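You operate a simulated robot arm through the tools that you are given. There is no shell and no other tool. Be economical: measure what you need, move in short steps, check, and stop when the job is done.

The job below is to be done with a simulated two-armed robot. You get a single attempt, and the scene is never put back.

## Task
Put the white fender on the top of the table by the strip machine. Then put the green peg on top of the grey round patch. Then take the rope case and put it on the top of the patch press bench. Then screw the cap back on the grey bottle. Then put the black ring patch on the top of the valve bench away in the yellow tray on the strip table. Then take the green scrub pad with a round knob on the top of the valve bench and put it away on the top of the patch press bench. Then take the bench card and leave it on top of the folded blue sheet. Keep to this order. Set down upright: rope case, bench card.
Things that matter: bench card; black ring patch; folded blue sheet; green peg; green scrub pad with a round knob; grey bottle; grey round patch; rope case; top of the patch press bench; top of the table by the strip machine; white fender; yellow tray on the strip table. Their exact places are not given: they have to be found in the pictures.

The check looks at the end state, three seconds after you hand in, the way a careful person would. Anything else that was tipped, shoved, dropped, spilled or broken makes it a failure. A push-on lid holds only when it is set on centred and level and pressed home; a screw cap is set on level and turned clockwise until tight. Flat cloth is picked up by pressing the open fingertips on it (5 to 10 N) and closing them slowly along it; thin cloth reads only 2 to 8 mm in the jaws.

## Robot
Two 7-joint arms with two-finger parallel grippers on one trunk, on a base that drives. Base frame: it is fixed to the floor where the robot stands at the start and does not move with it; the origin is under the middle of the robot, x ahead of it, y to its left, z up. Readings come in mm, rad, newtons and seconds.
The left shoulder is at the start at [-92, 119, 825], the right one opposite. With the tool pointing down near the work surface each hand reaches from about 140 to 580 mm from the robot's upright axis, wherever it stands, measured 20 degrees to its own side. Places, roughly: bench card [-11750, -5000, 1000]; black ring patch (9x9x3 cm) [-400, -11800, 800]; folded blue sheet (26x17x3 cm) [-11900, -5500, 900]; green peg (4x4x5 cm) [-2200, -8800, 800]; green scrub pad with a round knob (6x5x5 cm) [-1500, -12200, 800]; grey bottle (8x8x23 cm) [-700, -10900, 900]; grey round patch (9x9x3 cm) [-2000, -9100, 600]; rope case [-1000, -11000, 750]; top of the patch press bench [-3000, -12000, 800]; top of the table by the strip machine [400, -2600, 800]; white fender (8x8x31 cm) [500, -100, 900]; yellow tray on the strip table (16x26 cm) [-6040, -12140, 800]. Payload 3.43 kg a hand.
The tool frame of a hand sits at the grasp point between the pads (the TCP): z along the fingers, y along the line on which they close. The tips reach 30 mm beyond it. The gripper opens to 94 mm. The fingers are 28 mm wide and 10 mm thick; the gripper's body (50 by 96 mm) begins 55 mm behind the TCP.
Orientation is that of the tool frame in the base frame, as a unit quaternion [x, y, z, w]. With the fingers straight down and closing along the base's y, the tool's x points along the base's -x, its y along +y and its z along -z.

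## Interface
- The arms move only by the tool move_arm. It takes "left_moves", "right_moves" or both (then of equal length, played together; a hand with none holds still); each is a list of rows, each an object of numbers (a shift or turn left out is 0, a gripper value left out holds the last): "x", "y", "z": the shift along the tool's x, y, z in mm; "ax", "ay", "az": the turn, a rotation vector about the tool's x, y, z in rad; "hand": the opening, from 0 (shut) to 1 (fully open). In form: [{"x": .., "y": .., "z": .., "ax": .., "ay": .., "az": .., "hand": ..}, ...]. A call has 1 to 8 rows; each row shifts and turns the commanded pose from where the row before left it, along the tool's axes as they then stand. Rows are played at 5 a second. More than 50 mm and 0.15 rad between two rows, or a gripper value outside its range, and nothing of the call is played. Where a pose cannot be reached the arm comes as near as it can. A force on the tool above 40 N (or 10 N above the force at the start of the call, whichever is more), or a blocked arm, ends the call early, and 0.2 s more pass. Each finger travels about 153 mm/s and halts on what it meets, pressing with about 22 N; the grip force reading is that of the motor and also rises with nothing between the fingers. The clock runs only during rows and for 0.2 s after the last one: add rows that do not move to give the fingers time. It gives the time, the measured TCP pose, the force on the tool (base axes), the opening and the grip force at its end, in the units of the frame above (readings bear some noise), with the torque about the TCP (base axes, N m) and any sound that the robot's microphone picked up.
- Cameras (640 x 400 px; columns grow to the right, rows downward): "scene" is now at [31, -6.8, 1528.2]; the picture's right is [-0.09, -1.00, 0.00], its down [-0.79, 0.07, -0.61] and it looks along [0.60, -0.06, -0.80] (base axes); focal length 292 px, centre (320, 200). "left" rides on the left gripper at [76, -14, -102] in its tool frame; the picture's right is [0.18, 0.98, 0.00], its down [-0.75, 0.14, -0.64] and it looks along [-0.63, 0.12, 0.77] (tool axes); focal length 243 px, centre (320, 200). "right" rides on the right gripper at [76, 14, -102] in its tool frame; the picture's right is [-0.18, 0.98, 0.00], its down [-0.75, -0.14, -0.64] and it looks along [-0.63, -0.12, 0.77] (tool axes); focal length 243 px, centre (320, 200).
- capture(camera): a new picture of that camera. No time passes.
- raise_lower(by): slides the trunk up (or, below 0, down) by that many mm; the arms and the scene camera ride with it, the base frame stays. It gives what a move gives, with no picture.
- drive_base(legs): drives the robot by 1 to 6 legs, each [ahead, left, turn to the left] in mm, mm and rad, along the robot's own axes; the way and the turn of a leg run together, so that a leg with both is an arc; at most 1500 mm and 3.142 rad a leg. The arms and the cameras ride along, it lands a little off, and it stops where it bumps. It gives what a move gives.
- aim_head(pan, tilt): turns the head with the scene camera to pan (to the left, within 2.496 rad either way) and tilt (down, from -0.506 to 1.204), counted from straight ahead of the robot. It gives what a move gives.
- measure_at(camera, pixels): for up to 12 pixels [column, row] of the newest picture of that camera ("zoom" is the newest enlarged one), the place [x, y, z] in the base frame of the surface seen there, good to about 2 mm. No time passes.
- zoom(camera, box): a new picture of the part [left, top, right, bottom] of that camera's present view, enlarged. No time passes.
- sign_off(): hands the job in; it is judged then, once.

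Keep the steps short. Do not move on a guess: measure, check each grasp and each placing, and mend mistakes. In all there are 131 turns and 146 pictures (those below and enlarged ones count). Leave the grippers open and the arms clear of the work at the hand-in unless told otherwise, and finish with a single line.

The tools are called after "Emit:" as a command line: name --argument value ..., lists and objects as JSON in quotes. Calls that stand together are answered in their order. move_arm: Moves the arms, as the interface text tells. Its arguments: {"type":"object","properties":{"left_moves":{"type":"array"},"right_moves":{"type":"array"}},"required":[]} The other tools are called the same way: raise_lower (by) slides the trunk up or down; drive_base (legs) drives the base; aim_head (pan, tilt) turns the head that bears the scene camera; capture (camera) takes a picture; measure_at (camera, pixels) gives the place of the surface under pixels of a picture; zoom (camera, box) takes an enlarged picture of a part of a camera's view; sign_off () hands the job in.

At the start:

```text
time: 0.0
left_position: [290.9, 67.8, 1097.1]
left_orientation: [0.0, 1.0, 0.001, 0.001]
left_force: [-0.1, 0.2, -1.0]
left_torque: [-0.01, 0.03, -0.01]
left_gripper_width: 94.4
left_finger_force: 0.0
right_position: [309.0, -192.7, 1091.8]
right_orientation: [0.0, 1.0, 0.001, 0.0]
right_force: [-0.3, -0.3, 0.5]
right_torque: [0.02, 0.02, 0.0]
right_gripper_width: 94.0
right_finger_force: 0.1
trunk travel left (down, up): [-250.0, 85.0]
robot x, y, heading: [0.3, -0.1, 0.002]
head pan, tilt: [-0.091, 0.92]
```

scene: 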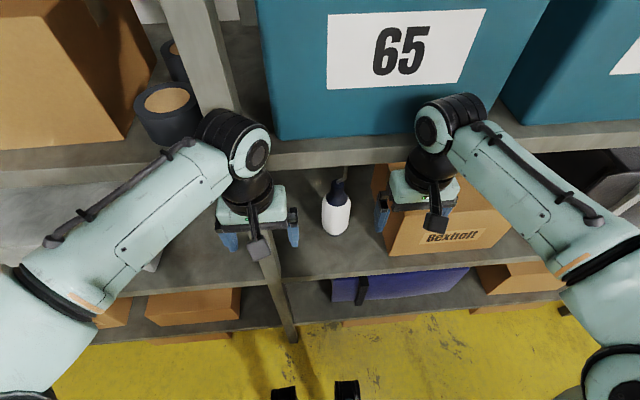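
right: 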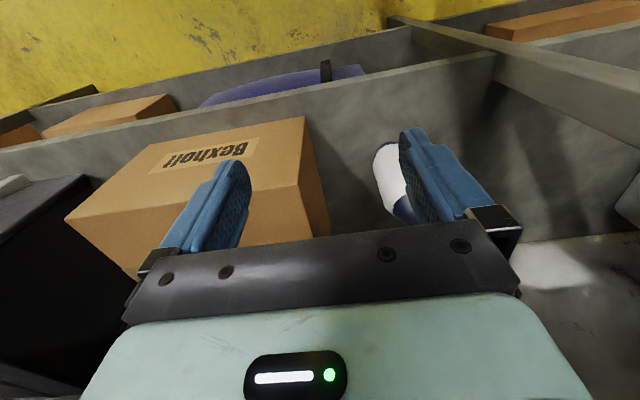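
left: 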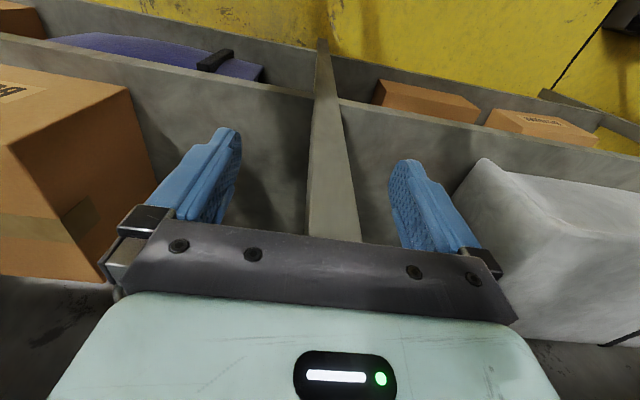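

I see the white fender at about (337,212) on the middle shelf, between the two hands. I'll measure it, the shelf below it and the shelf above it.

Emit:
measure_at --camera "scene" --pixels '[[337, 188], [336, 202], [336, 215], [336, 230], [325, 215], [348, 215], [336, 250], [330, 150], [400, 155], [400, 225], [290, 260], [337, 262]]'

Emit:
zoom --camera "scene" --box '[240, 120, 460, 300]'

```text
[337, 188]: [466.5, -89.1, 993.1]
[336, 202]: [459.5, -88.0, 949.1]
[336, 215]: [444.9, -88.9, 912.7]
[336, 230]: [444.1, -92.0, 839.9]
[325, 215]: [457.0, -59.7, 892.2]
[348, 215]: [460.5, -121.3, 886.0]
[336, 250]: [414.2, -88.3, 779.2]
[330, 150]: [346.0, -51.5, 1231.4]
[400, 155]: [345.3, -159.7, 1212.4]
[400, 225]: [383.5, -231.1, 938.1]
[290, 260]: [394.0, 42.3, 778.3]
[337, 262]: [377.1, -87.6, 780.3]
```

```text
2.22 times, centred on (350, 210) of scene
```

zoom: 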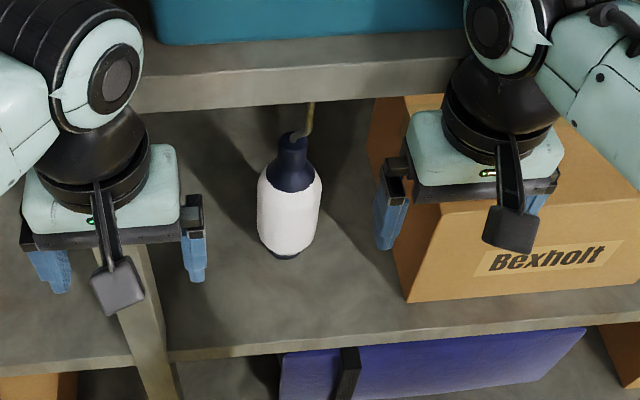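

The fender stands at about x 482, y -89 and is roughly 76 mm thick. The cardboard box beside it limits the room for fingers, so I'll measure its left edge and the fender's neck and foot in the enlarged picture.

Emit:
measure_at --camera "zoom" --pixels '[[412, 290], [400, 240], [430, 220], [385, 150], [312, 110], [293, 150], [290, 180], [260, 220], [318, 220], [286, 256], [300, 130], [480, 260]]'

Emit:
measure_at --camera "right" --pixels '[[300, 125], [325, 215], [310, 180], [385, 170], [395, 200], [290, 170], [375, 160]]'

```text
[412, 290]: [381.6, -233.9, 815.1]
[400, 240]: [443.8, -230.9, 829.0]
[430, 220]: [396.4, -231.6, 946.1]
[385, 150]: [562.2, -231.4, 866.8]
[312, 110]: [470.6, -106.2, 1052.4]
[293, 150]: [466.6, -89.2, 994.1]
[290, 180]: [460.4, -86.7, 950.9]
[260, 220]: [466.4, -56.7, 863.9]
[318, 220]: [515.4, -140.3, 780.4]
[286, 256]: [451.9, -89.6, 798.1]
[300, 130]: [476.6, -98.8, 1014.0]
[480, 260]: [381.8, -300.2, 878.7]
```

```text
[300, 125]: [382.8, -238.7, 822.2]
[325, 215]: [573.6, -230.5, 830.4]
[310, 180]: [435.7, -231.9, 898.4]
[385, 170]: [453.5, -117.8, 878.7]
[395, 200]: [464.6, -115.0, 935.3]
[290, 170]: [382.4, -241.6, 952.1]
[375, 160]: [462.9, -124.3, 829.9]
```

The fender's axis is about (481,-89), its body spans z 790–930, and the box face is at y -231, so there is room. I'll use the right hand pitched 30° below horizontal. First I'll move the left hand aside, then bring the right hand in front of the fender, then pitch it.

Emit:
move_arm --right_moves '[{"y": 35, "z": 30}, {"y": 35, "z": 30}, {"y": 34, "z": 30}, {"z": 30, "x": 10}, {"z": 27}, {}, {}, {}]' --left_moves '[{"y": 40}, {"y": 40}, {"y": 20}, {}, {}, {}, {}, {}]'

Emit:
move_arm --right_moves '[{"ay": -0.15}, {"ay": -0.15}, {"ay": -0.15}, {"ay": -0.15}, {"ay": -0.15}, {"ay": -0.15}, {"ay": -0.147}, {}]'

Emit:
capture --camera "scene"

```text
time: 1.8
left_position: [287.3, 167.3, 1094.7]
left_orientation: [-0.001, 1.0, -0.001, 0.001]
left_force: [0.8, 0.9, -0.3]
left_torque: [-0.01, 0.0, -0.01]
left_gripper_width: 94.0
left_finger_force: 0.2
right_position: [297.0, -88.6, 945.7]
right_orientation: [0.0, 1.0, -0.001, 0.0]
right_force: [0.6, 0.1, -0.4]
right_torque: [0.05, 0.01, -0.01]
right_gripper_width: 93.8
right_finger_force: 0.0
trunk travel left (down, up): [-250.0, 85.0]
robot x, y, heading: [2.5, 0.8, -0.002]
head pan, tilt: [-0.091, 0.92]
```

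```text
time: 3.6
left_position: [287.6, 166.9, 1094.4]
left_orientation: [0.0, 1.0, 0.0, 0.0]
left_force: [-0.1, -0.3, -0.3]
left_torque: [-0.02, -0.01, 0.01]
left_gripper_width: 93.9
left_finger_force: 0.1
right_position: [320.2, -77.8, 952.4]
right_orientation: [0.0, 0.866, 0.0, 0.5]
right_force: [0.4, -0.1, -0.7]
right_torque: [-0.02, 0.02, 0.01]
right_gripper_width: 94.0
right_finger_force: 0.1
right hand out of reach, approached as far as the arm can: row 7
trunk travel left (down, up): [-250.0, 85.0]
robot x, y, heading: [1.5, -1.5, -0.002]
head pan, tilt: [-0.091, 0.92]
```

```text
141 pictures are left
```

scene: 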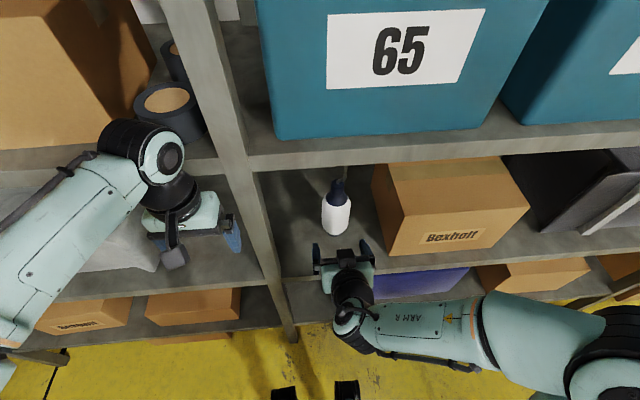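

The right hand is pitched as wanted at (320,-78,952). It was a little folded, and going forward will ease that. I'll advance along the tool, stopping short first.

Emit:
move_arm --right_moves '[{"z": 30, "y": -5}, {"z": 30, "y": -6}, {"z": 30}, {}]'

Emit:
capture --camera "right"

```text
time: 4.6
left_position: [288.4, 167.2, 1094.3]
left_orientation: [0.0, 1.0, 0.0, 0.0]
left_force: [0.1, 0.2, 0.6]
left_torque: [-0.01, -0.04, 0.0]
left_gripper_width: 94.1
left_finger_force: 0.1
right_position: [397.8, -88.7, 906.5]
right_orientation: [0.0, 0.866, 0.0, 0.5]
right_force: [-0.4, -0.3, -0.2]
right_torque: [0.0, 0.03, -0.01]
right_gripper_width: 93.8
right_finger_force: 0.0
trunk travel left (down, up): [-250.0, 85.0]
robot x, y, heading: [1.3, -1.7, 0.003]
head pan, tilt: [-0.091, 0.92]
```

```text
140 pictures are left
```

right: 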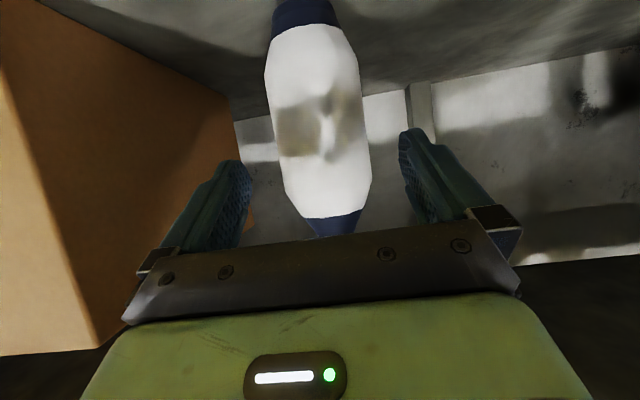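

The fender lies between the fingers and is well centred. I'll advance the last ~80 mm and close on it.

Emit:
move_arm --right_moves '[{"z": 30, "x": -2}, {"z": 30, "x": -2}, {"z": 22, "x": -1}, {}, {"hand": 0.3}, {"hand": 0.3}, {"hand": 0.3}, {}]'

Emit:
capture --camera "right"

```text
time: 6.4
left_position: [288.3, 166.6, 1094.0]
left_orientation: [0.0, 1.0, 0.0, 0.0]
left_force: [-1.2, 0.1, 0.1]
left_torque: [0.02, -0.01, -0.01]
left_gripper_width: 93.9
left_finger_force: 0.1
right_position: [472.5, -89.8, 872.0]
right_orientation: [0.0, 0.866, 0.0, 0.5]
right_force: [1.2, 0.0, 0.2]
right_torque: [0.0, -0.02, 0.02]
right_gripper_width: 79.8
right_finger_force: 22.3
trunk travel left (down, up): [-250.0, 85.0]
robot x, y, heading: [-1.3, 0.5, 0.007]
head pan, tilt: [-0.091, 0.92]
```

```text
139 pictures are left
```

right: 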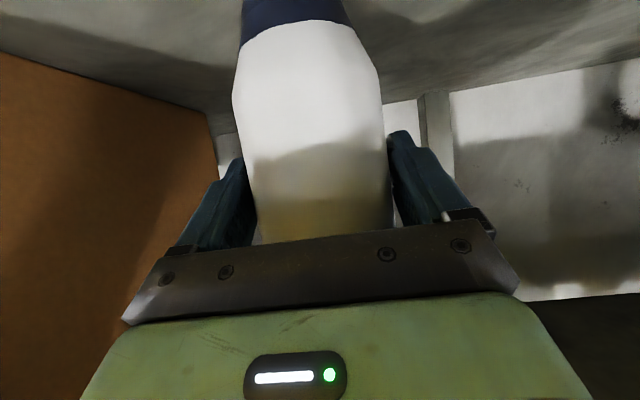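

The fender is gripped: opening 79.8 mm with 22 N. I'll lift it about 40 mm and check.

Emit:
move_arm --right_moves '[{"x": -17, "z": -10}, {"x": -17, "z": -10}, {}]'

Emit:
capture --camera "scene"

```text
time: 7.2
left_position: [287.5, 167.0, 1094.4]
left_orientation: [0.0, 1.0, -0.001, 0.0]
left_force: [-0.1, -0.9, -0.4]
left_torque: [0.02, -0.03, -0.02]
left_gripper_width: 93.8
left_finger_force: 0.0
right_position: [473.1, -88.5, 911.4]
right_orientation: [0.0, 0.866, 0.0, 0.499]
right_force: [-0.6, -0.4, -2.5]
right_torque: [0.03, 0.01, -0.01]
right_gripper_width: 79.6
right_finger_force: 22.3
trunk travel left (down, up): [-250.0, 85.0]
robot x, y, heading: [-3.1, 1.1, -0.001]
head pan, tilt: [-0.091, 0.92]
```

```text
138 pictures are left
```

scene: 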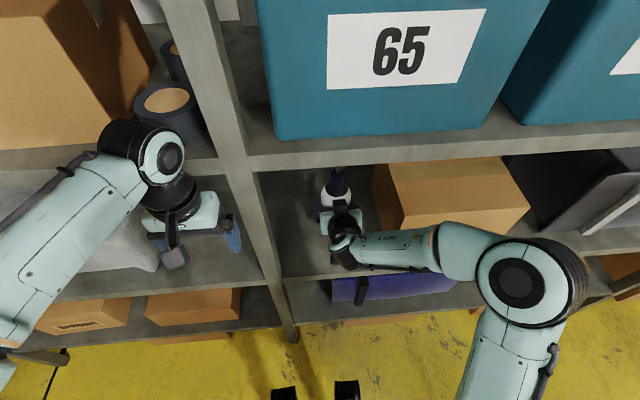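

The fender is lifted (the hand carries about 2.5 N). I'll back off 400 mm and turn the head right to see the way to the strip machine table.

Emit:
drive_base --legs '[[-400, 0, 0]]'

Emit:
aim_head --pan -1.35 --tilt 0.3

Emit:
capture --camera "scene"

```text
time: 9.7
left_position: [-107.8, 167.4, 1094.7]
left_orientation: [0.002, 1.0, 0.0, -0.001]
left_force: [0.5, 0.6, -0.8]
left_torque: [-0.06, -0.03, -0.03]
left_gripper_width: 94.1
left_finger_force: 0.0
right_position: [76.8, -90.0, 910.8]
right_orientation: [0.001, 0.866, 0.0, 0.501]
right_force: [-0.8, 0.5, -2.3]
right_torque: [0.01, 0.01, 0.02]
right_gripper_width: 79.4
right_finger_force: 21.7
trunk travel left (down, up): [-250.0, 85.0]
robot x, y, heading: [-392.1, 2.1, -0.0]
head pan, tilt: [-0.091, 0.92]
```

```text
time: 11.1
left_position: [-106.8, 166.6, 1095.4]
left_orientation: [0.002, 1.0, 0.0, 0.0]
left_force: [-0.3, -0.1, 0.1]
left_torque: [-0.01, 0.0, 0.03]
left_gripper_width: 94.0
left_finger_force: 0.0
right_position: [76.0, -88.9, 910.4]
right_orientation: [0.001, 0.866, -0.001, 0.499]
right_force: [0.7, 0.4, -3.6]
right_torque: [-0.01, 0.02, -0.02]
right_gripper_width: 79.2
right_finger_force: 21.6
trunk travel left (down, up): [-250.0, 85.0]
robot x, y, heading: [-394.1, -2.0, -0.008]
head pan, tilt: [-1.349, 0.3]
```

```text
137 pictures are left
```

scene: 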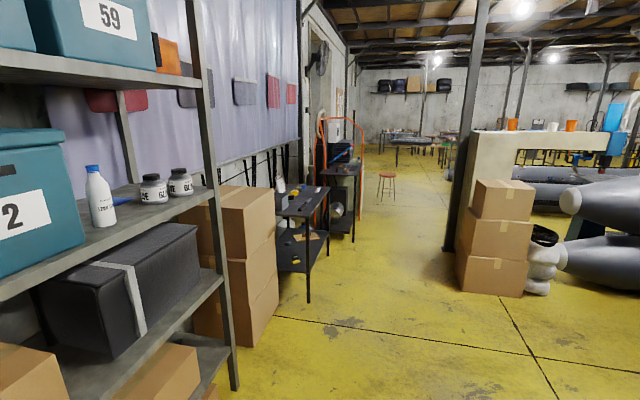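

A black table stands past the boxes at (305,205). I'll measure it, the boxes and the floor between to plan the drive.

Emit:
measure_at --camera "scene" --pixels '[[300, 203], [325, 190], [282, 212], [308, 300], [235, 385], [245, 340], [340, 172], [328, 240], [475, 285], [450, 245], [320, 320], [385, 205]]'

Emit:
zoom --camera "scene" --box '[230, 100, 430, 300]'

```text
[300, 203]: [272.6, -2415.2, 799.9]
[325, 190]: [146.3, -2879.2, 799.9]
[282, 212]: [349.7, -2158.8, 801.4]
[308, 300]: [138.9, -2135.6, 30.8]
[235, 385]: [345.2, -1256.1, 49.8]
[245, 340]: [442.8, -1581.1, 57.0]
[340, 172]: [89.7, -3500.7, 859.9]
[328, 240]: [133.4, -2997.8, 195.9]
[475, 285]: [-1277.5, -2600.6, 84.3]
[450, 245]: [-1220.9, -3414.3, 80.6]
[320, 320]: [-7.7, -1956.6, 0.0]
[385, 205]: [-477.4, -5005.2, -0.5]
```

```text
2.00 times, centred on (330, 200) of scene
```

zoom: 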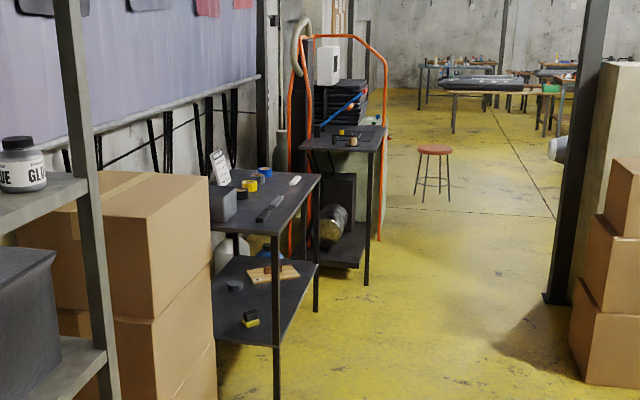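

The table top is at z 800 with its front edge near x 135 and spans y -2135 to -2990. The floor is clear, so I'll back off a bit more, raise the trunk 60 mm, then sidestep right about 2500 mm.

Emit:
raise_lower --by 60

Emit:
drive_base --legs '[[-200, 0, 0], [0, -1300, 0], [0, -1200, 0]]'

Emit:
aim_head --pan 0 --tilt 0.6

Emit:
capture --camera "scene"

```text
time: 12.1
left_position: [-107.0, 166.7, 1154.5]
left_orientation: [0.001, 1.0, 0.0, 0.0]
left_force: [0.1, 0.6, -0.2]
left_torque: [0.01, 0.0, -0.01]
left_gripper_width: 94.1
left_finger_force: 0.0
right_position: [75.8, -90.1, 970.7]
right_orientation: [0.001, 0.866, -0.001, 0.5]
right_force: [-0.7, -0.1, -2.0]
right_torque: [-0.02, 0.02, -0.02]
right_gripper_width: 79.2
right_finger_force: 21.9
trunk travel left (down, up): [-310.0, 25.0]
robot x, y, heading: [-392.8, -3.1, -0.002]
head pan, tilt: [-1.349, 0.3]
```

```text
time: 35.3
left_position: [-315.4, -2333.2, 1154.9]
left_orientation: [0.002, 1.0, -0.001, 0.0]
left_force: [-0.7, -0.3, -0.2]
left_torque: [0.0, 0.03, 0.0]
left_gripper_width: 93.8
left_finger_force: 0.0
right_position: [-133.0, -2591.0, 971.6]
right_orientation: [0.002, 0.866, -0.001, 0.499]
right_force: [1.0, -0.3, -2.5]
right_torque: [0.0, 0.02, 0.01]
right_gripper_width: 79.0
right_finger_force: 22.4
trunk travel left (down, up): [-310.0, 25.0]
robot x, y, heading: [-605.1, -2501.5, -0.002]
head pan, tilt: [-1.349, 0.3]
```

```text
time: 36.8
left_position: [-316.3, -2334.3, 1153.6]
left_orientation: [0.002, 1.0, 0.001, 0.0]
left_force: [0.1, 0.1, -0.1]
left_torque: [-0.04, -0.01, -0.02]
left_gripper_width: 93.9
left_finger_force: 0.0
right_position: [-134.6, -2589.8, 971.0]
right_orientation: [0.002, 0.867, -0.001, 0.499]
right_force: [0.0, 0.1, -3.1]
right_torque: [-0.01, 0.05, 0.01]
right_gripper_width: 79.4
right_finger_force: 21.7
trunk travel left (down, up): [-310.0, 25.0]
robot x, y, heading: [-602.0, -2498.0, -0.004]
head pan, tilt: [0.0, 0.6]
```

```text
135 pictures are left
```

scene: 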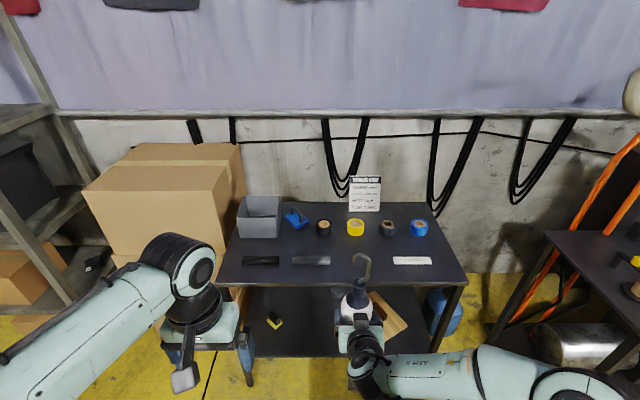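

I see free table top around (360,262), between the grey and white strips. I'll measure that spot, the strips and the table edge.

Emit:
measure_at --camera "scene" --pixels '[[330, 261], [393, 261], [355, 235], [300, 280], [390, 275], [300, 286], [410, 282], [360, 210], [385, 233], [330, 280]]'

```text
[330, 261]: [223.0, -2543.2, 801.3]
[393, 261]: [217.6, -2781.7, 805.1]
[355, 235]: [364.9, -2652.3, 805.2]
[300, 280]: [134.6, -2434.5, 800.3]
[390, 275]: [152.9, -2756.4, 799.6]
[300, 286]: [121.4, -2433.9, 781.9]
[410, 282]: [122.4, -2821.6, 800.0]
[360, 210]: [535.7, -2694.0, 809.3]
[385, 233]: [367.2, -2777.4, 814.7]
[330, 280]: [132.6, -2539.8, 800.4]
```

The free area spans x 130–330, y -2560 to -2770. I'll drive ahead 347 mm and right 70 mm to bring the fender over (220,-2660), about 80 mm above the top.

Emit:
drive_base --legs '[[0, -70, 0], [347, 0, 0]]'

Emit:
capture --camera "scene"

```text
time: 40.0
left_position: [30.9, -2401.4, 1154.8]
left_orientation: [-0.001, 1.0, 0.0, 0.0]
left_force: [0.6, -0.4, -0.4]
left_torque: [0.02, 0.01, 0.03]
left_gripper_width: 94.0
left_finger_force: 0.0
right_position: [215.7, -2658.8, 971.3]
right_orientation: [-0.002, 0.867, 0.001, 0.499]
right_force: [-0.2, -0.5, -2.4]
right_torque: [0.04, 0.01, -0.04]
right_gripper_width: 79.2
right_finger_force: 22.1
trunk travel left (down, up): [-310.0, 25.0]
robot x, y, heading: [-254.7, -2568.3, 0.001]
head pan, tilt: [0.0, 0.6]
```

```text
134 pictures are left
```

scene: 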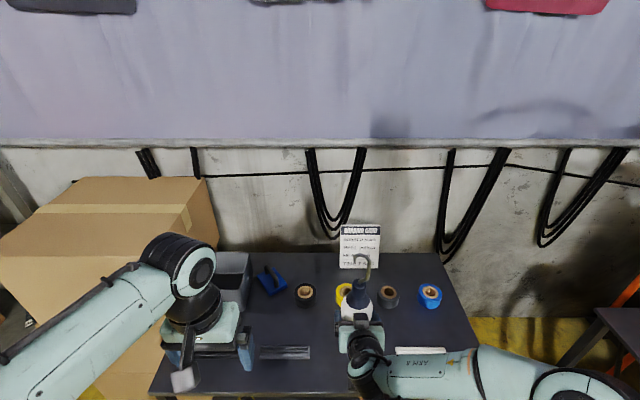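

The fender is over the free spot. I'll lower it 74 mm, then creep down to contact.

Emit:
move_arm --right_moves '[{"x": 21.6, "z": 12.5}, {"x": 21.6, "z": 12.5}, {"x": 17, "z": 10}, {}, {"x": 2.6, "z": 1.5}, {"x": 2.6, "z": 1.5}, {}]'

Emit:
zoom --camera "scene" --box '[260, 240, 460, 400]'

```text
time: 41.6
left_position: [31.9, -2401.7, 1154.7]
left_orientation: [0.0, 1.0, 0.0, 0.0]
left_force: [0.2, 0.1, -0.3]
left_torque: [-0.01, 0.0, -0.02]
left_gripper_width: 94.0
left_finger_force: 0.0
right_position: [216.9, -2658.2, 895.4]
right_orientation: [-0.001, 0.867, 0.0, 0.499]
right_force: [0.4, 0.7, -2.8]
right_torque: [0.01, 0.02, 0.01]
right_gripper_width: 79.0
right_finger_force: 22.3
trunk travel left (down, up): [-310.0, 25.0]
robot x, y, heading: [-254.7, -2572.6, -0.001]
head pan, tilt: [0.0, 0.6]
```

```text
2.50 times, centred on (360, 320) of scene
```

zoom: 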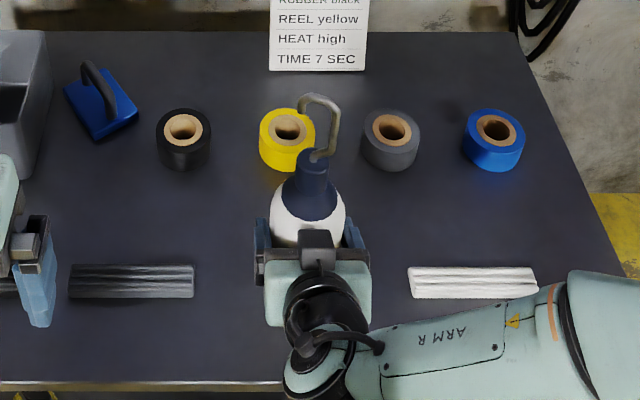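

The fender still hangs about 3 mm above the top with no contact force yet. I'll creep down.

Emit:
move_arm --right_moves '[{"x": 1.3, "z": 0.75}, {"x": 1.3, "z": 0.75}, {"x": 0.9, "z": 0.5}, {}]'

```text
time: 42.6
left_position: [29.4, -2402.3, 1154.9]
left_orientation: [-0.001, 1.0, 0.0, 0.001]
left_force: [0.9, 0.1, 0.0]
left_torque: [0.0, 0.01, -0.04]
left_gripper_width: 94.0
left_finger_force: 0.1
right_position: [216.6, -2658.6, 891.5]
right_orientation: [-0.001, 0.866, 0.0, 0.5]
right_force: [-0.3, -2.9, 4.7]
right_torque: [-0.02, 0.07, 0.03]
right_gripper_width: 79.1
right_finger_force: 21.6
trunk travel left (down, up): [-310.0, 25.0]
robot x, y, heading: [-260.5, -2574.7, 0.001]
head pan, tilt: [0.0, 0.6]
```

It has contact now (force up 4.7 N). I'll open and retreat along the tool.

Emit:
move_arm --right_moves '[{"hand": 1}, {}, {}, {"z": -30}, {"z": -40}, {"z": -30}, {}]'

Emit:
capture --camera "scene"

```text
time: 44.2
left_position: [30.9, -2401.5, 1154.1]
left_orientation: [-0.001, 1.0, 0.0, 0.0]
left_force: [0.2, -0.1, -0.5]
left_torque: [0.0, -0.04, 0.01]
left_gripper_width: 94.2
left_finger_force: 0.0
right_position: [128.4, -2659.5, 940.1]
right_orientation: [-0.001, 0.867, 0.0, 0.499]
right_force: [0.6, 0.5, 1.1]
right_torque: [-0.03, -0.01, -0.02]
right_gripper_width: 93.8
right_finger_force: 0.2
trunk travel left (down, up): [-310.0, 25.0]
robot x, y, heading: [-259.2, -2573.0, 0.004]
head pan, tilt: [0.0, 0.6]
```

```text
132 pictures are left
```

scene: 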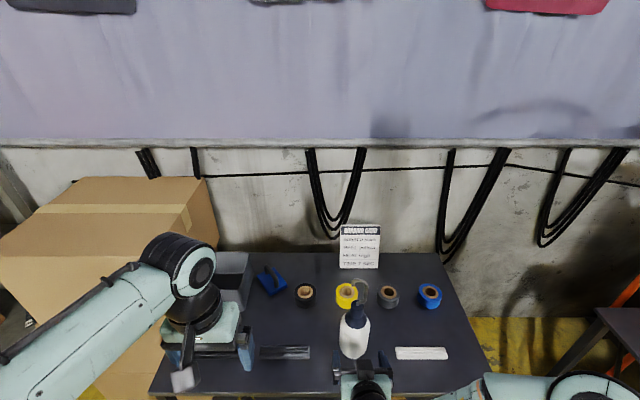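

The fender stands upright on the table. I'll back off, turn right to face -y, and look over the route to the peg.

Emit:
drive_base --legs '[[-330, 0, 0], [0, 0, -1.571]]'

Emit:
aim_head --pan -0.25 --tilt 0.15

Emit:
capture --camera "scene"

```text
time: 50.2
left_position: [-425.0, -2858.8, 1155.2]
left_orientation: [0.709, 0.706, 0.001, -0.001]
left_force: [-0.1, 0.1, 0.3]
left_torque: [-0.02, -0.01, -0.01]
left_gripper_width: 93.9
left_finger_force: 0.2
right_position: [-680.8, -2954.9, 939.8]
right_orientation: [0.613, 0.612, -0.353, 0.353]
right_force: [1.0, 0.5, 0.0]
right_torque: [-0.01, -0.01, 0.0]
right_gripper_width: 94.0
right_finger_force: 0.0
trunk travel left (down, up): [-310.0, 25.0]
robot x, y, heading: [-589.9, -2568.0, -1.575]
head pan, tilt: [0.0, 0.6]
```

```text
time: 51.1
left_position: [-424.9, -2860.1, 1153.9]
left_orientation: [0.708, 0.706, 0.0, -0.001]
left_force: [0.2, 0.3, 0.5]
left_torque: [0.03, -0.01, 0.01]
left_gripper_width: 94.1
left_finger_force: 0.0
right_position: [-682.2, -2956.9, 940.0]
right_orientation: [0.614, 0.612, -0.354, 0.352]
right_force: [-0.8, 0.4, 0.0]
right_torque: [0.0, 0.01, 0.0]
right_gripper_width: 94.0
right_finger_force: 0.1
trunk travel left (down, up): [-310.0, 25.0]
robot x, y, heading: [-595.0, -2567.8, -1.574]
head pan, tilt: [-0.25, 0.15]
```

```text
131 pictures are left
```

scene: 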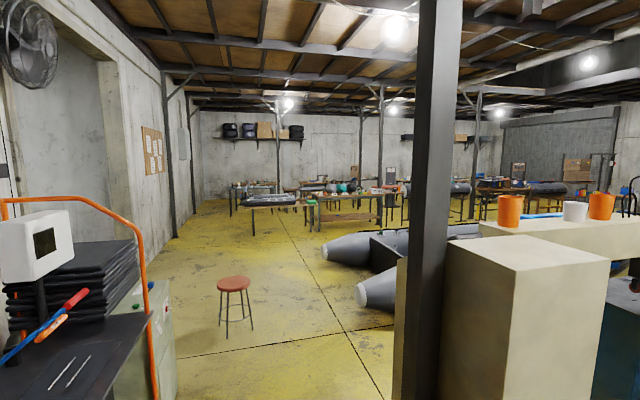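

The tables lie far ahead. I'll measure the obstacles: stool (233,285), pontoon tips (330,250) and (360,290), the tables, and the white wall.

Emit:
measure_at --camera "scene" --pixels '[[233, 282], [327, 250], [362, 295], [270, 201], [350, 197], [325, 200], [425, 390], [240, 187], [318, 225], [400, 330], [310, 280], [345, 218]]'

Emit:
zoom --camera "scene" --box '[200, 140, 420, 280]'

```text
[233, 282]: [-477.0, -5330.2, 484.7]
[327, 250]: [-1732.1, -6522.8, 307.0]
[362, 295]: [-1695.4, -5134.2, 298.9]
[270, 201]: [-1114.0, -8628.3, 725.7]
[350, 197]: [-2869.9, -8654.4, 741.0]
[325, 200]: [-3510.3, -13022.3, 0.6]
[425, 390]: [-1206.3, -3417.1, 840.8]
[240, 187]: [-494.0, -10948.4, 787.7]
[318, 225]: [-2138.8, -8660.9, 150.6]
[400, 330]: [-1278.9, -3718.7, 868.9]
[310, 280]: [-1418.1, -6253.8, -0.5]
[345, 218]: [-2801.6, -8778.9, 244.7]
```

```text
2.86 times, centred on (310, 210) of scene
```

zoom: 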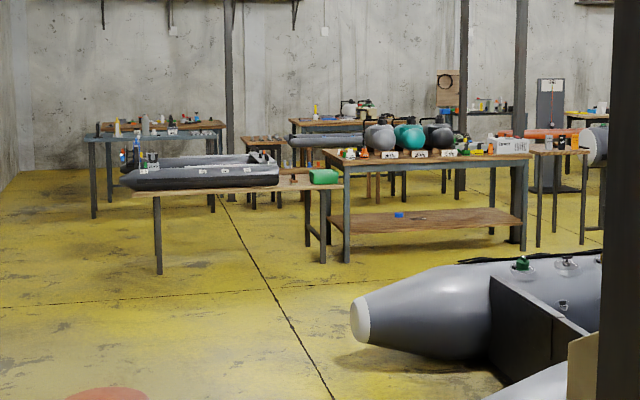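

The floor is clear along x ≈ -1100 between stool and pontoon tips. I'll drive to about (-1900,-7570), in front of the bench at y -8650.

Emit:
drive_base --legs '[[1500, -100, 0], [900, -400, 0], [1500, 0, 0], [600, 0, 0], [400, -800, 0]]'

Emit:
aim_head --pan 0 --tilt 0.45

Emit:
capture --camera "scene"

```text
refused: leg 1 is longer than a leg can be; nothing moved
```

```text
time: 51.9
left_position: [-424.9, -2859.3, 1155.0]
left_orientation: [0.708, 0.706, 0.0, 0.0]
left_force: [-0.3, -0.7, -0.1]
left_torque: [0.02, -0.02, -0.03]
left_gripper_width: 94.1
left_finger_force: 0.1
right_position: [-682.5, -2957.0, 940.0]
right_orientation: [0.614, 0.612, -0.354, 0.352]
right_force: [-0.3, 0.8, 0.5]
right_torque: [0.03, -0.01, -0.01]
right_gripper_width: 94.0
right_finger_force: 0.0
trunk travel left (down, up): [-310.0, 25.0]
robot x, y, heading: [-588.9, -2567.6, -1.572]
head pan, tilt: [0.0, 0.45]
```

```text
129 pictures are left
```

scene: 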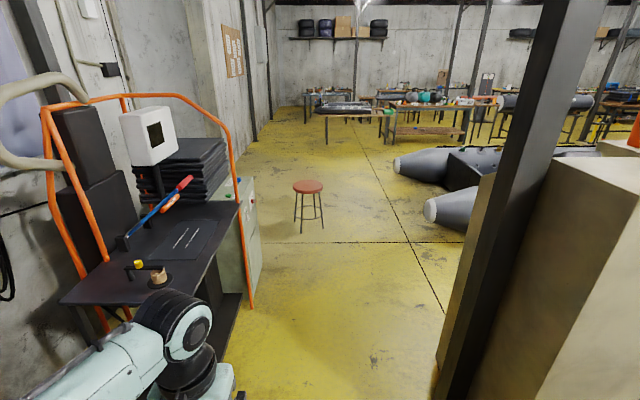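

The first leg was slightly too long and was refused. I'll repeat it with 1490 mm.

Emit:
drive_base --legs '[[1490, -100, 0], [900, -400, 0], [1500, 0, 0], [600, 0, 0], [400, -800, 0]]'

Emit:
capture --camera "scene"

```text
time: 81.4
left_position: [-1872.7, -7761.8, 1155.4]
left_orientation: [0.725, 0.689, 0.0, 0.001]
left_force: [1.1, 0.0, -0.5]
left_torque: [0.02, 0.03, 0.03]
left_gripper_width: 94.2
left_finger_force: 0.1
right_position: [-2134.0, -7846.4, 939.2]
right_orientation: [0.628, 0.597, -0.362, 0.345]
right_force: [0.4, 0.2, -0.6]
right_torque: [-0.01, 0.0, -0.04]
right_gripper_width: 94.3
right_finger_force: 0.0
trunk travel left (down, up): [-310.0, 25.0]
robot x, y, heading: [-2028.4, -7460.3, -1.621]
head pan, tilt: [0.0, 0.45]
```

```text
128 pictures are left
```

scene: 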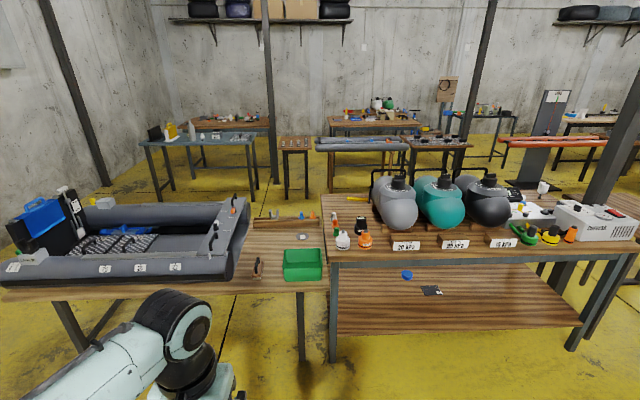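

I'll enlarge the middle of the view to find the green peg and the grey round patch.

Emit:
zoom --camera "scene" --box '[230, 180, 400, 300]'

Emit:
measure_at --camera "zoom" --pixels '[[393, 140], [395, 165], [429, 225], [500, 225], [488, 170], [280, 325], [270, 210], [320, 130], [100, 330], [370, 300], [500, 320], [270, 370]]'

```text
3.33 times, centred on (315, 240) of scene
```

zoom: 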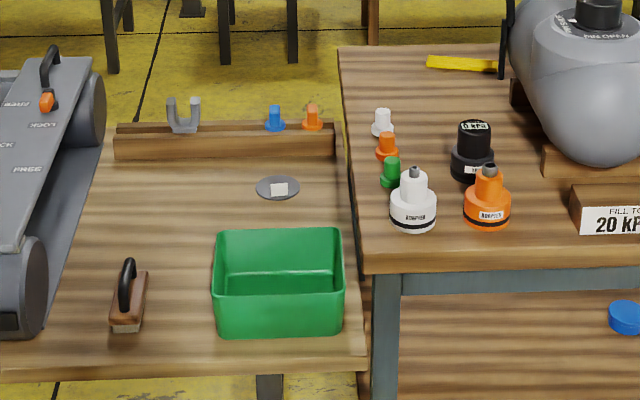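

```text
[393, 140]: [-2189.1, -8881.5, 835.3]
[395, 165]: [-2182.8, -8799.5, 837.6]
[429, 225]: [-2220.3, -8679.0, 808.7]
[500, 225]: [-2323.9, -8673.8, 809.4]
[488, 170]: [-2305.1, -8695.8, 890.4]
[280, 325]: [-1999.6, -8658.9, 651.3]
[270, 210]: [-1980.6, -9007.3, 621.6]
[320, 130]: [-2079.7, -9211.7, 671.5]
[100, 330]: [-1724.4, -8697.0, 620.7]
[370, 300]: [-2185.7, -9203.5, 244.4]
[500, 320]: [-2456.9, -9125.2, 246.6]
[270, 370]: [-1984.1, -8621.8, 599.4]
```

The green peg stands at (-2184,-8800) on the bench, and the grey round patch with a white label lies at about (-1985,-9080) on the low table. I'll measure the patch better and look down at my base to learn how close I can drive.

Emit:
measure_at --camera "zoom" --pixels '[[264, 187], [291, 187], [278, 178], [278, 197], [310, 190], [345, 240], [450, 258], [384, 165], [400, 165], [391, 182], [440, 100], [200, 120]]'

Emit:
aim_head --pan 0 --tilt 1.2

Emit:
capture --camera "scene"

```text
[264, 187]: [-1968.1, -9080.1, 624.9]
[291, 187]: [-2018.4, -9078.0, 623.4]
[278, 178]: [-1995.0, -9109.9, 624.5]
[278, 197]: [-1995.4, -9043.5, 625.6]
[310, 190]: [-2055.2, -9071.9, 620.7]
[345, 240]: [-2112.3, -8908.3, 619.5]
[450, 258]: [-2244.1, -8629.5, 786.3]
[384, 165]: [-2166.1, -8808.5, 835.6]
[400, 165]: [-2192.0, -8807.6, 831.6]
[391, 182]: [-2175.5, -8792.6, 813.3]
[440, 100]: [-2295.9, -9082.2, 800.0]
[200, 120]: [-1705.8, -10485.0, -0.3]
```

```text
time: 82.5
left_position: [-1873.0, -7761.1, 1154.6]
left_orientation: [0.725, 0.689, 0.001, 0.0]
left_force: [0.8, 0.5, 0.6]
left_torque: [0.0, 0.01, -0.04]
left_gripper_width: 93.9
left_finger_force: 0.1
right_position: [-2134.1, -7847.2, 938.7]
right_orientation: [0.628, 0.597, -0.361, 0.344]
right_force: [0.0, -0.1, 0.1]
right_torque: [-0.01, 0.0, 0.03]
right_gripper_width: 93.7
right_finger_force: 0.0
trunk travel left (down, up): [-310.0, 25.0]
robot x, y, heading: [-2026.3, -7466.9, -1.615]
head pan, tilt: [0.0, 1.201]
```

```text
126 pictures are left
```

scene: 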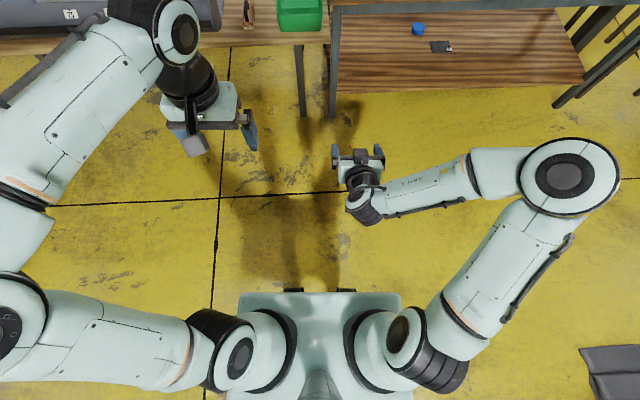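

I'll measure the body front and the little black bits at row 290, and the floor just ahead.

Emit:
measure_at --camera "scene" --pixels '[[320, 300], [294, 290], [345, 290], [320, 285], [245, 305], [395, 305]]'

```text
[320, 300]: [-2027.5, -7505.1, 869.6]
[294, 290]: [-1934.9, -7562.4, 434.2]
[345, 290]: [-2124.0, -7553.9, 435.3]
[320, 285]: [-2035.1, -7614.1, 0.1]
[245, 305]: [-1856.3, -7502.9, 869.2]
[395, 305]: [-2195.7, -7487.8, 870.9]
```

My body front is only about 100 mm ahead of the upright axis, so I can stand close. I plan to take the peg with the left hand pitched ~60°, from its left side. First the right hand goes back to fingers-down and up high, out of the way.

Emit:
move_arm --right_moves '[{"ay": 0.15}, {"ay": 0.15}, {"ay": 0.15}, {"ay": 0.15}, {"ay": 0.15}, {"ay": 0.15}, {"ay": 0.147}, {}]'

Emit:
move_arm --right_moves '[{"z": -40, "x": 20, "y": -25}, {"z": -40, "x": 20, "y": -25}, {"z": -40, "x": 20, "y": -25}, {"z": -40, "y": -25}, {"z": -40}, {}]'

Emit:
drive_base --legs '[[600, -22, 0], [0, 0, -0.455]]'

Emit:
aim_head --pan 0.3 --tilt 0.75

Emit:
capture --camera "scene"

```text
time: 84.3
left_position: [-1872.4, -7759.9, 1154.8]
left_orientation: [0.724, 0.69, 0.0, 0.0]
left_force: [0.3, 0.7, -0.6]
left_torque: [-0.02, 0.0, 0.02]
left_gripper_width: 94.0
left_finger_force: 0.0
right_position: [-2134.4, -7846.4, 940.4]
right_orientation: [0.724, 0.69, 0.001, -0.001]
right_force: [0.6, 0.3, 0.3]
right_torque: [0.01, 0.0, 0.0]
right_gripper_width: 93.6
right_finger_force: 0.0
trunk travel left (down, up): [-310.0, 25.0]
robot x, y, heading: [-2027.2, -7463.4, -1.619]
head pan, tilt: [0.0, 1.201]
```

```text
refused: row 1 steps farther than a row can; nothing moved
```

```text
time: 88.9
left_position: [-2067.1, -8387.2, 1156.0]
left_orientation: [0.861, 0.509, 0.001, 0.001]
left_force: [-0.2, -0.6, 0.6]
left_torque: [0.04, 0.03, 0.01]
left_gripper_width: 94.0
left_finger_force: 0.1
right_position: [-2338.8, -8349.3, 939.8]
right_orientation: [0.861, 0.509, 0.0, 0.0]
right_force: [0.4, -0.6, -0.5]
right_torque: [-0.03, -0.03, -0.02]
right_gripper_width: 93.8
right_finger_force: 0.0
trunk travel left (down, up): [-310.0, 25.0]
robot x, y, heading: [-2076.7, -8052.5, -2.073]
head pan, tilt: [0.0, 1.201]
```

```text
time: 89.8
left_position: [-2068.3, -8386.8, 1154.7]
left_orientation: [0.861, 0.509, 0.0, 0.0]
left_force: [-0.5, -0.4, 1.2]
left_torque: [0.0, 0.0, -0.03]
left_gripper_width: 94.1
left_finger_force: 0.1
right_position: [-2340.3, -8349.8, 940.7]
right_orientation: [0.861, 0.509, -0.001, -0.001]
right_force: [-0.5, -0.3, -0.3]
right_torque: [-0.02, 0.0, 0.01]
right_gripper_width: 93.9
right_finger_force: 0.1
trunk travel left (down, up): [-310.0, 25.0]
robot x, y, heading: [-2074.8, -8050.5, -2.072]
head pan, tilt: [0.3, 0.75]
```

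```text
125 pictures are left
```

scene: 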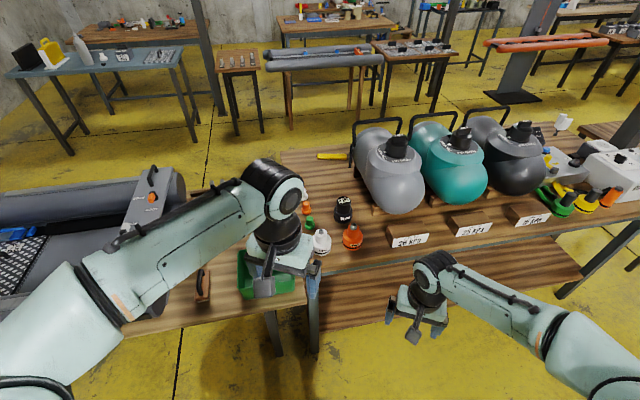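

I'll redo the right-hand raise with smaller steps, and measure the peg and bottle heights from this picture.

Emit:
move_arm --right_moves '[{"z": -40, "x": 20}, {"z": -40, "x": 20}, {"z": -40, "x": 20}, {"z": -40, "y": -20}, {"z": -40, "y": -20}, {}]'

Emit:
zoom --camera "scene" --box '[250, 170, 400, 270]'

Emit:
measure_at --camera "zoom" --pixels '[[245, 225], [252, 225], [248, 245], [238, 150], [300, 270], [310, 310], [385, 150], [385, 190], [435, 260], [615, 60], [242, 180]]'

```text
time: 91.2
left_position: [-2067.4, -8387.0, 1155.2]
left_orientation: [0.861, 0.509, 0.0, 0.0]
left_force: [-0.9, -0.1, 0.6]
left_torque: [0.02, 0.05, 0.01]
left_gripper_width: 94.0
left_finger_force: 0.0
right_position: [-2345.5, -8277.7, 1142.5]
right_orientation: [0.861, 0.509, 0.0, 0.0]
right_force: [-0.4, 0.1, -0.7]
right_torque: [-0.02, -0.01, -0.01]
right_gripper_width: 93.9
right_finger_force: 0.1
trunk travel left (down, up): [-310.0, 25.0]
robot x, y, heading: [-2073.0, -8058.7, -2.071]
head pan, tilt: [0.3, 0.75]
```

```text
4.00 times, centred on (325, 220) of scene
```

zoom: 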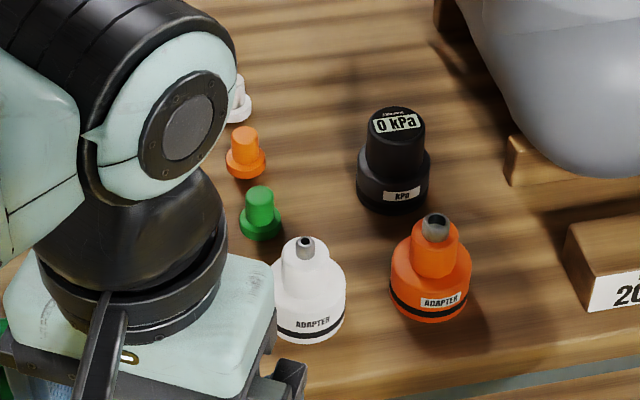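

```text
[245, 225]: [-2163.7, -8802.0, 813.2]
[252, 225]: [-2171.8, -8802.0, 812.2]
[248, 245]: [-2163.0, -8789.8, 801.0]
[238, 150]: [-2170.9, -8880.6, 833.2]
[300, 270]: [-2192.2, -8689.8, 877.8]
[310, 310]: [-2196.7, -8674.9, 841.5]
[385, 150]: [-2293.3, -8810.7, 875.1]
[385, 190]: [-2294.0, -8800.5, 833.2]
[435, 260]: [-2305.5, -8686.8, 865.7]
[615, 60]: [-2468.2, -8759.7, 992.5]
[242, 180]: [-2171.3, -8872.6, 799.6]
```

The peg's centre is about (-2180,-8814), with the white adapter at about (-2203,-8712) close in front of it. I'll come from the left-front: drive to about (-1935,-8367) with heading -2.27, still clear of the table legs.

Emit:
drive_base --legs '[[205, 269, 0], [0, 0, -0.2]]'

Emit:
move_arm --left_moves '[{"ay": -0.13, "hand": 0.6}, {"ay": -0.13}, {"ay": -0.13}, {"ay": -0.134}, {}]'

Emit:
aim_head --pan 0.1 --tilt 0.85

Emit:
capture --camera "scene"

```text
time: 95.0
left_position: [-2000.3, -8700.6, 1154.8]
left_orientation: [0.908, 0.419, 0.0, 0.0]
left_force: [0.1, -1.1, -0.8]
left_torque: [-0.02, 0.01, 0.01]
left_gripper_width: 94.1
left_finger_force: 0.0
right_position: [-2250.7, -8536.6, 1140.5]
right_orientation: [0.908, 0.418, 0.0, 0.0]
right_force: [0.7, 0.8, -0.7]
right_torque: [-0.01, 0.01, 0.0]
right_gripper_width: 94.1
right_finger_force: 0.0
trunk travel left (down, up): [-310.0, 25.0]
robot x, y, heading: [-1942.7, -8375.4, -2.28]
head pan, tilt: [0.3, 0.75]
```

```text
time: 96.2
left_position: [-2000.3, -8699.5, 1154.4]
left_orientation: [0.877, 0.404, -0.236, 0.109]
left_force: [0.4, 0.6, -0.3]
left_torque: [0.01, 0.01, -0.01]
left_gripper_width: 56.4
left_finger_force: 0.1
right_position: [-2250.6, -8536.4, 1141.6]
right_orientation: [0.908, 0.419, -0.001, -0.001]
right_force: [0.0, 0.2, 0.6]
right_torque: [0.01, -0.03, 0.0]
right_gripper_width: 94.2
right_finger_force: 0.3
trunk travel left (down, up): [-310.0, 25.0]
robot x, y, heading: [-1941.0, -8370.5, -2.276]
head pan, tilt: [0.3, 0.75]
```

```text
time: 96.9
left_position: [-1998.0, -8699.1, 1155.2]
left_orientation: [0.877, 0.404, -0.234, 0.109]
left_force: [-0.5, -0.6, -0.6]
left_torque: [0.02, 0.02, 0.0]
left_gripper_width: 56.5
left_finger_force: 0.0
right_position: [-2249.5, -8537.4, 1140.7]
right_orientation: [0.908, 0.419, -0.001, 0.0]
right_force: [0.6, 0.7, 0.2]
right_torque: [0.01, 0.02, 0.03]
right_gripper_width: 94.0
right_finger_force: 0.1
trunk travel left (down, up): [-310.0, 25.0]
robot x, y, heading: [-1936.0, -8370.9, -2.276]
head pan, tilt: [0.099, 0.85]
```

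```text
123 pictures are left
```

scene: 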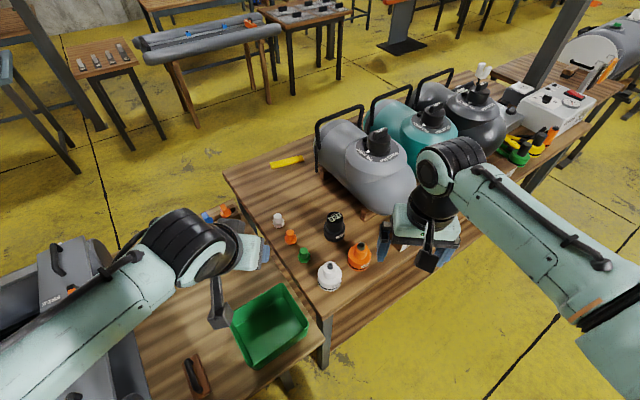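

The peg is now in clear view at (304,255). I'll zoom in and measure it.

Emit:
zoom --camera "scene" --box '[260, 200, 380, 300]'

Emit:
measure_at --camera "scene" --pixels '[[304, 250], [304, 256], [304, 262], [300, 256], [307, 256], [329, 265], [329, 290], [320, 275], [342, 277], [290, 232]]'

```text
4.00 times, centred on (320, 250) of scene
```

zoom: 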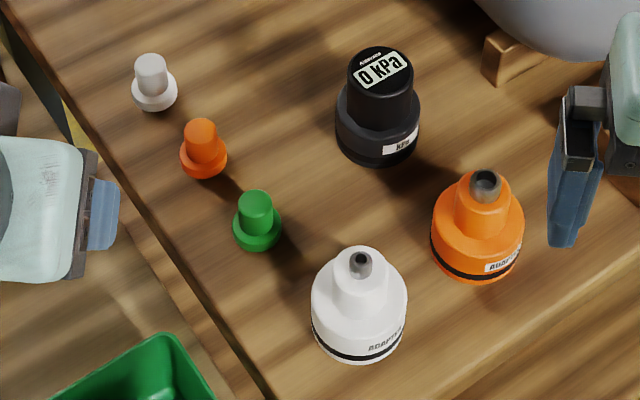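

```text
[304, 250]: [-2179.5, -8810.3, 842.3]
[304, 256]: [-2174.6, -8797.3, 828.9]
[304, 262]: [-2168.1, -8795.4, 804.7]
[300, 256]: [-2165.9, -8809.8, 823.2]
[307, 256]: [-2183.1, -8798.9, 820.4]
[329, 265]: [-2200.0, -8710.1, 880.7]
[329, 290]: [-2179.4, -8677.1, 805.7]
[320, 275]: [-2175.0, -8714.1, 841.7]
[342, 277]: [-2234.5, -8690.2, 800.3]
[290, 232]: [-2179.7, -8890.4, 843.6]
```

Peg top centre is (-2180,-8810,842). I'll move the left hand to a pre-grasp 100 mm back along its approach, about (-2148,-8771,913).

Emit:
move_arm --left_moves '[{"z": 40.8, "x": -1.5, "y": -9.7}, {"z": 40.8, "x": -1.5, "y": -9.7}, {"z": 40.8, "x": -1.5, "y": -9.7}, {"z": 40.8, "x": -1.5, "y": -9.7}, {"z": 40.8, "x": -1.5, "y": -9.7}, {"z": 40.8, "x": -1.5, "y": -9.7}, {"z": 40.8, "x": -1.5, "y": -9.7}, {}]'

Emit:
capture --camera "left"

Emit:
capture --camera "scene"

```text
time: 98.7
left_position: [-2147.9, -8770.8, 912.4]
left_orientation: [0.877, 0.404, -0.236, 0.108]
left_force: [-0.2, -0.5, -0.1]
left_torque: [0.01, -0.01, 0.02]
left_gripper_width: 56.4
left_finger_force: 0.1
right_position: [-2249.0, -8535.7, 1142.0]
right_orientation: [0.908, 0.419, 0.0, 0.0]
right_force: [1.2, -0.4, 0.0]
right_torque: [0.03, 0.0, -0.01]
right_gripper_width: 94.0
right_finger_force: 0.0
trunk travel left (down, up): [-310.0, 25.0]
robot x, y, heading: [-1938.1, -8374.7, -2.278]
head pan, tilt: [0.099, 0.85]
```

```text
121 pictures are left
```

left: 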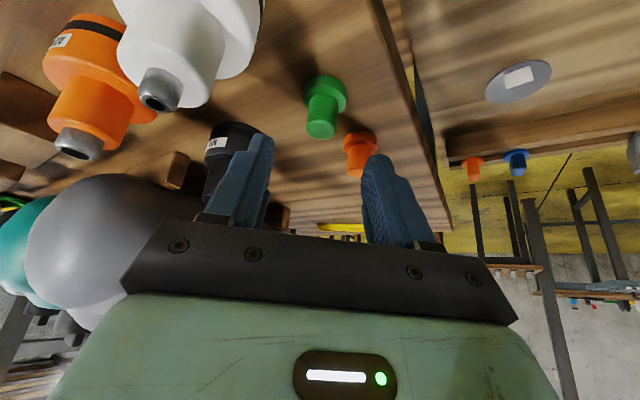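

```text
120 pictures are left
```

scene: 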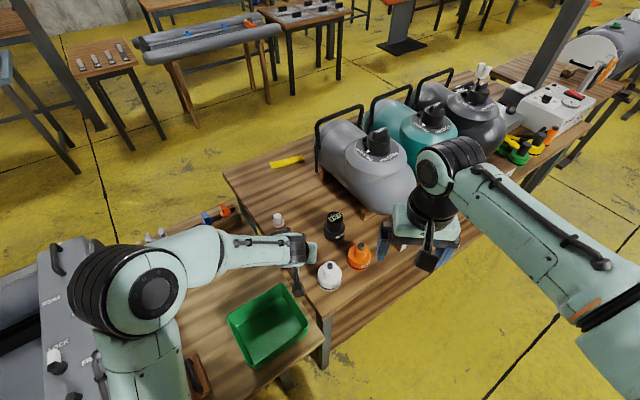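

The peg shows at (322,110) between finger lines in the hand view. I'll measure it there, and my elbow (150,290) against the boat's end (70,340).

Emit:
measure_at --camera "left" --pixels '[[320, 130], [322, 110], [327, 90], [310, 115], [337, 115]]'

Emit:
measure_at --camera "scene" --pixels '[[150, 290], [80, 345], [65, 300], [75, 270], [130, 370], [55, 360]]'

```text
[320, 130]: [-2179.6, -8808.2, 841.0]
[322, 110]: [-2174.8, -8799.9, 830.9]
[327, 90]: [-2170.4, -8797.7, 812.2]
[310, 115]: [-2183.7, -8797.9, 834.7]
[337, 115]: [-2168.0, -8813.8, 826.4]
```

```text
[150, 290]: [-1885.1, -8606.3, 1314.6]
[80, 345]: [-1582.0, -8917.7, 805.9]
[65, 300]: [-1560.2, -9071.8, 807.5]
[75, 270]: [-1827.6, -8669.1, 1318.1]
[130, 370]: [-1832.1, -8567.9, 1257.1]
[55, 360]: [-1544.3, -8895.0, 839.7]
```

The elbow is high (z 1315) and the peg centre is confirmed at (-2180,-8809). I'll advance 99 mm along the fingers and close.

Emit:
move_arm --left_moves '[{"z": 40}, {"z": 35}, {"z": 24}, {}, {"hand": 0.15}, {}, {}]'

Emit:
capture --camera "left"

```text
time: 99.9
left_position: [-2185.1, -8810.7, 833.7]
left_orientation: [0.875, 0.404, -0.241, 0.111]
left_force: [2.1, 1.4, 13.8]
left_torque: [-0.14, -0.26, 0.05]
left_gripper_width: 36.5
left_finger_force: 22.0
right_position: [-2249.5, -8536.2, 1140.9]
right_orientation: [0.908, 0.419, 0.001, 0.0]
right_force: [-0.4, -0.8, -0.6]
right_torque: [-0.03, -0.04, 0.04]
right_gripper_width: 93.8
right_finger_force: 0.1
trunk travel left (down, up): [-310.0, 25.0]
robot x, y, heading: [-1937.6, -8375.1, -2.278]
head pan, tilt: [0.099, 0.85]
stopped in row 5 (left hand): the force on the tool passed its limit at 59 N (the readings are from after the stop); the commanded pose is now the measured one
```

```text
119 pictures are left
```

left: 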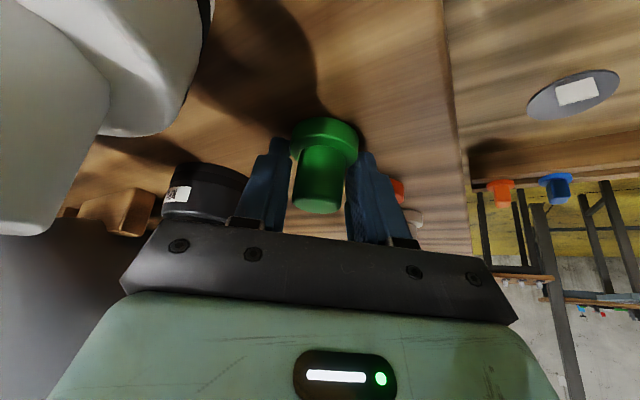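

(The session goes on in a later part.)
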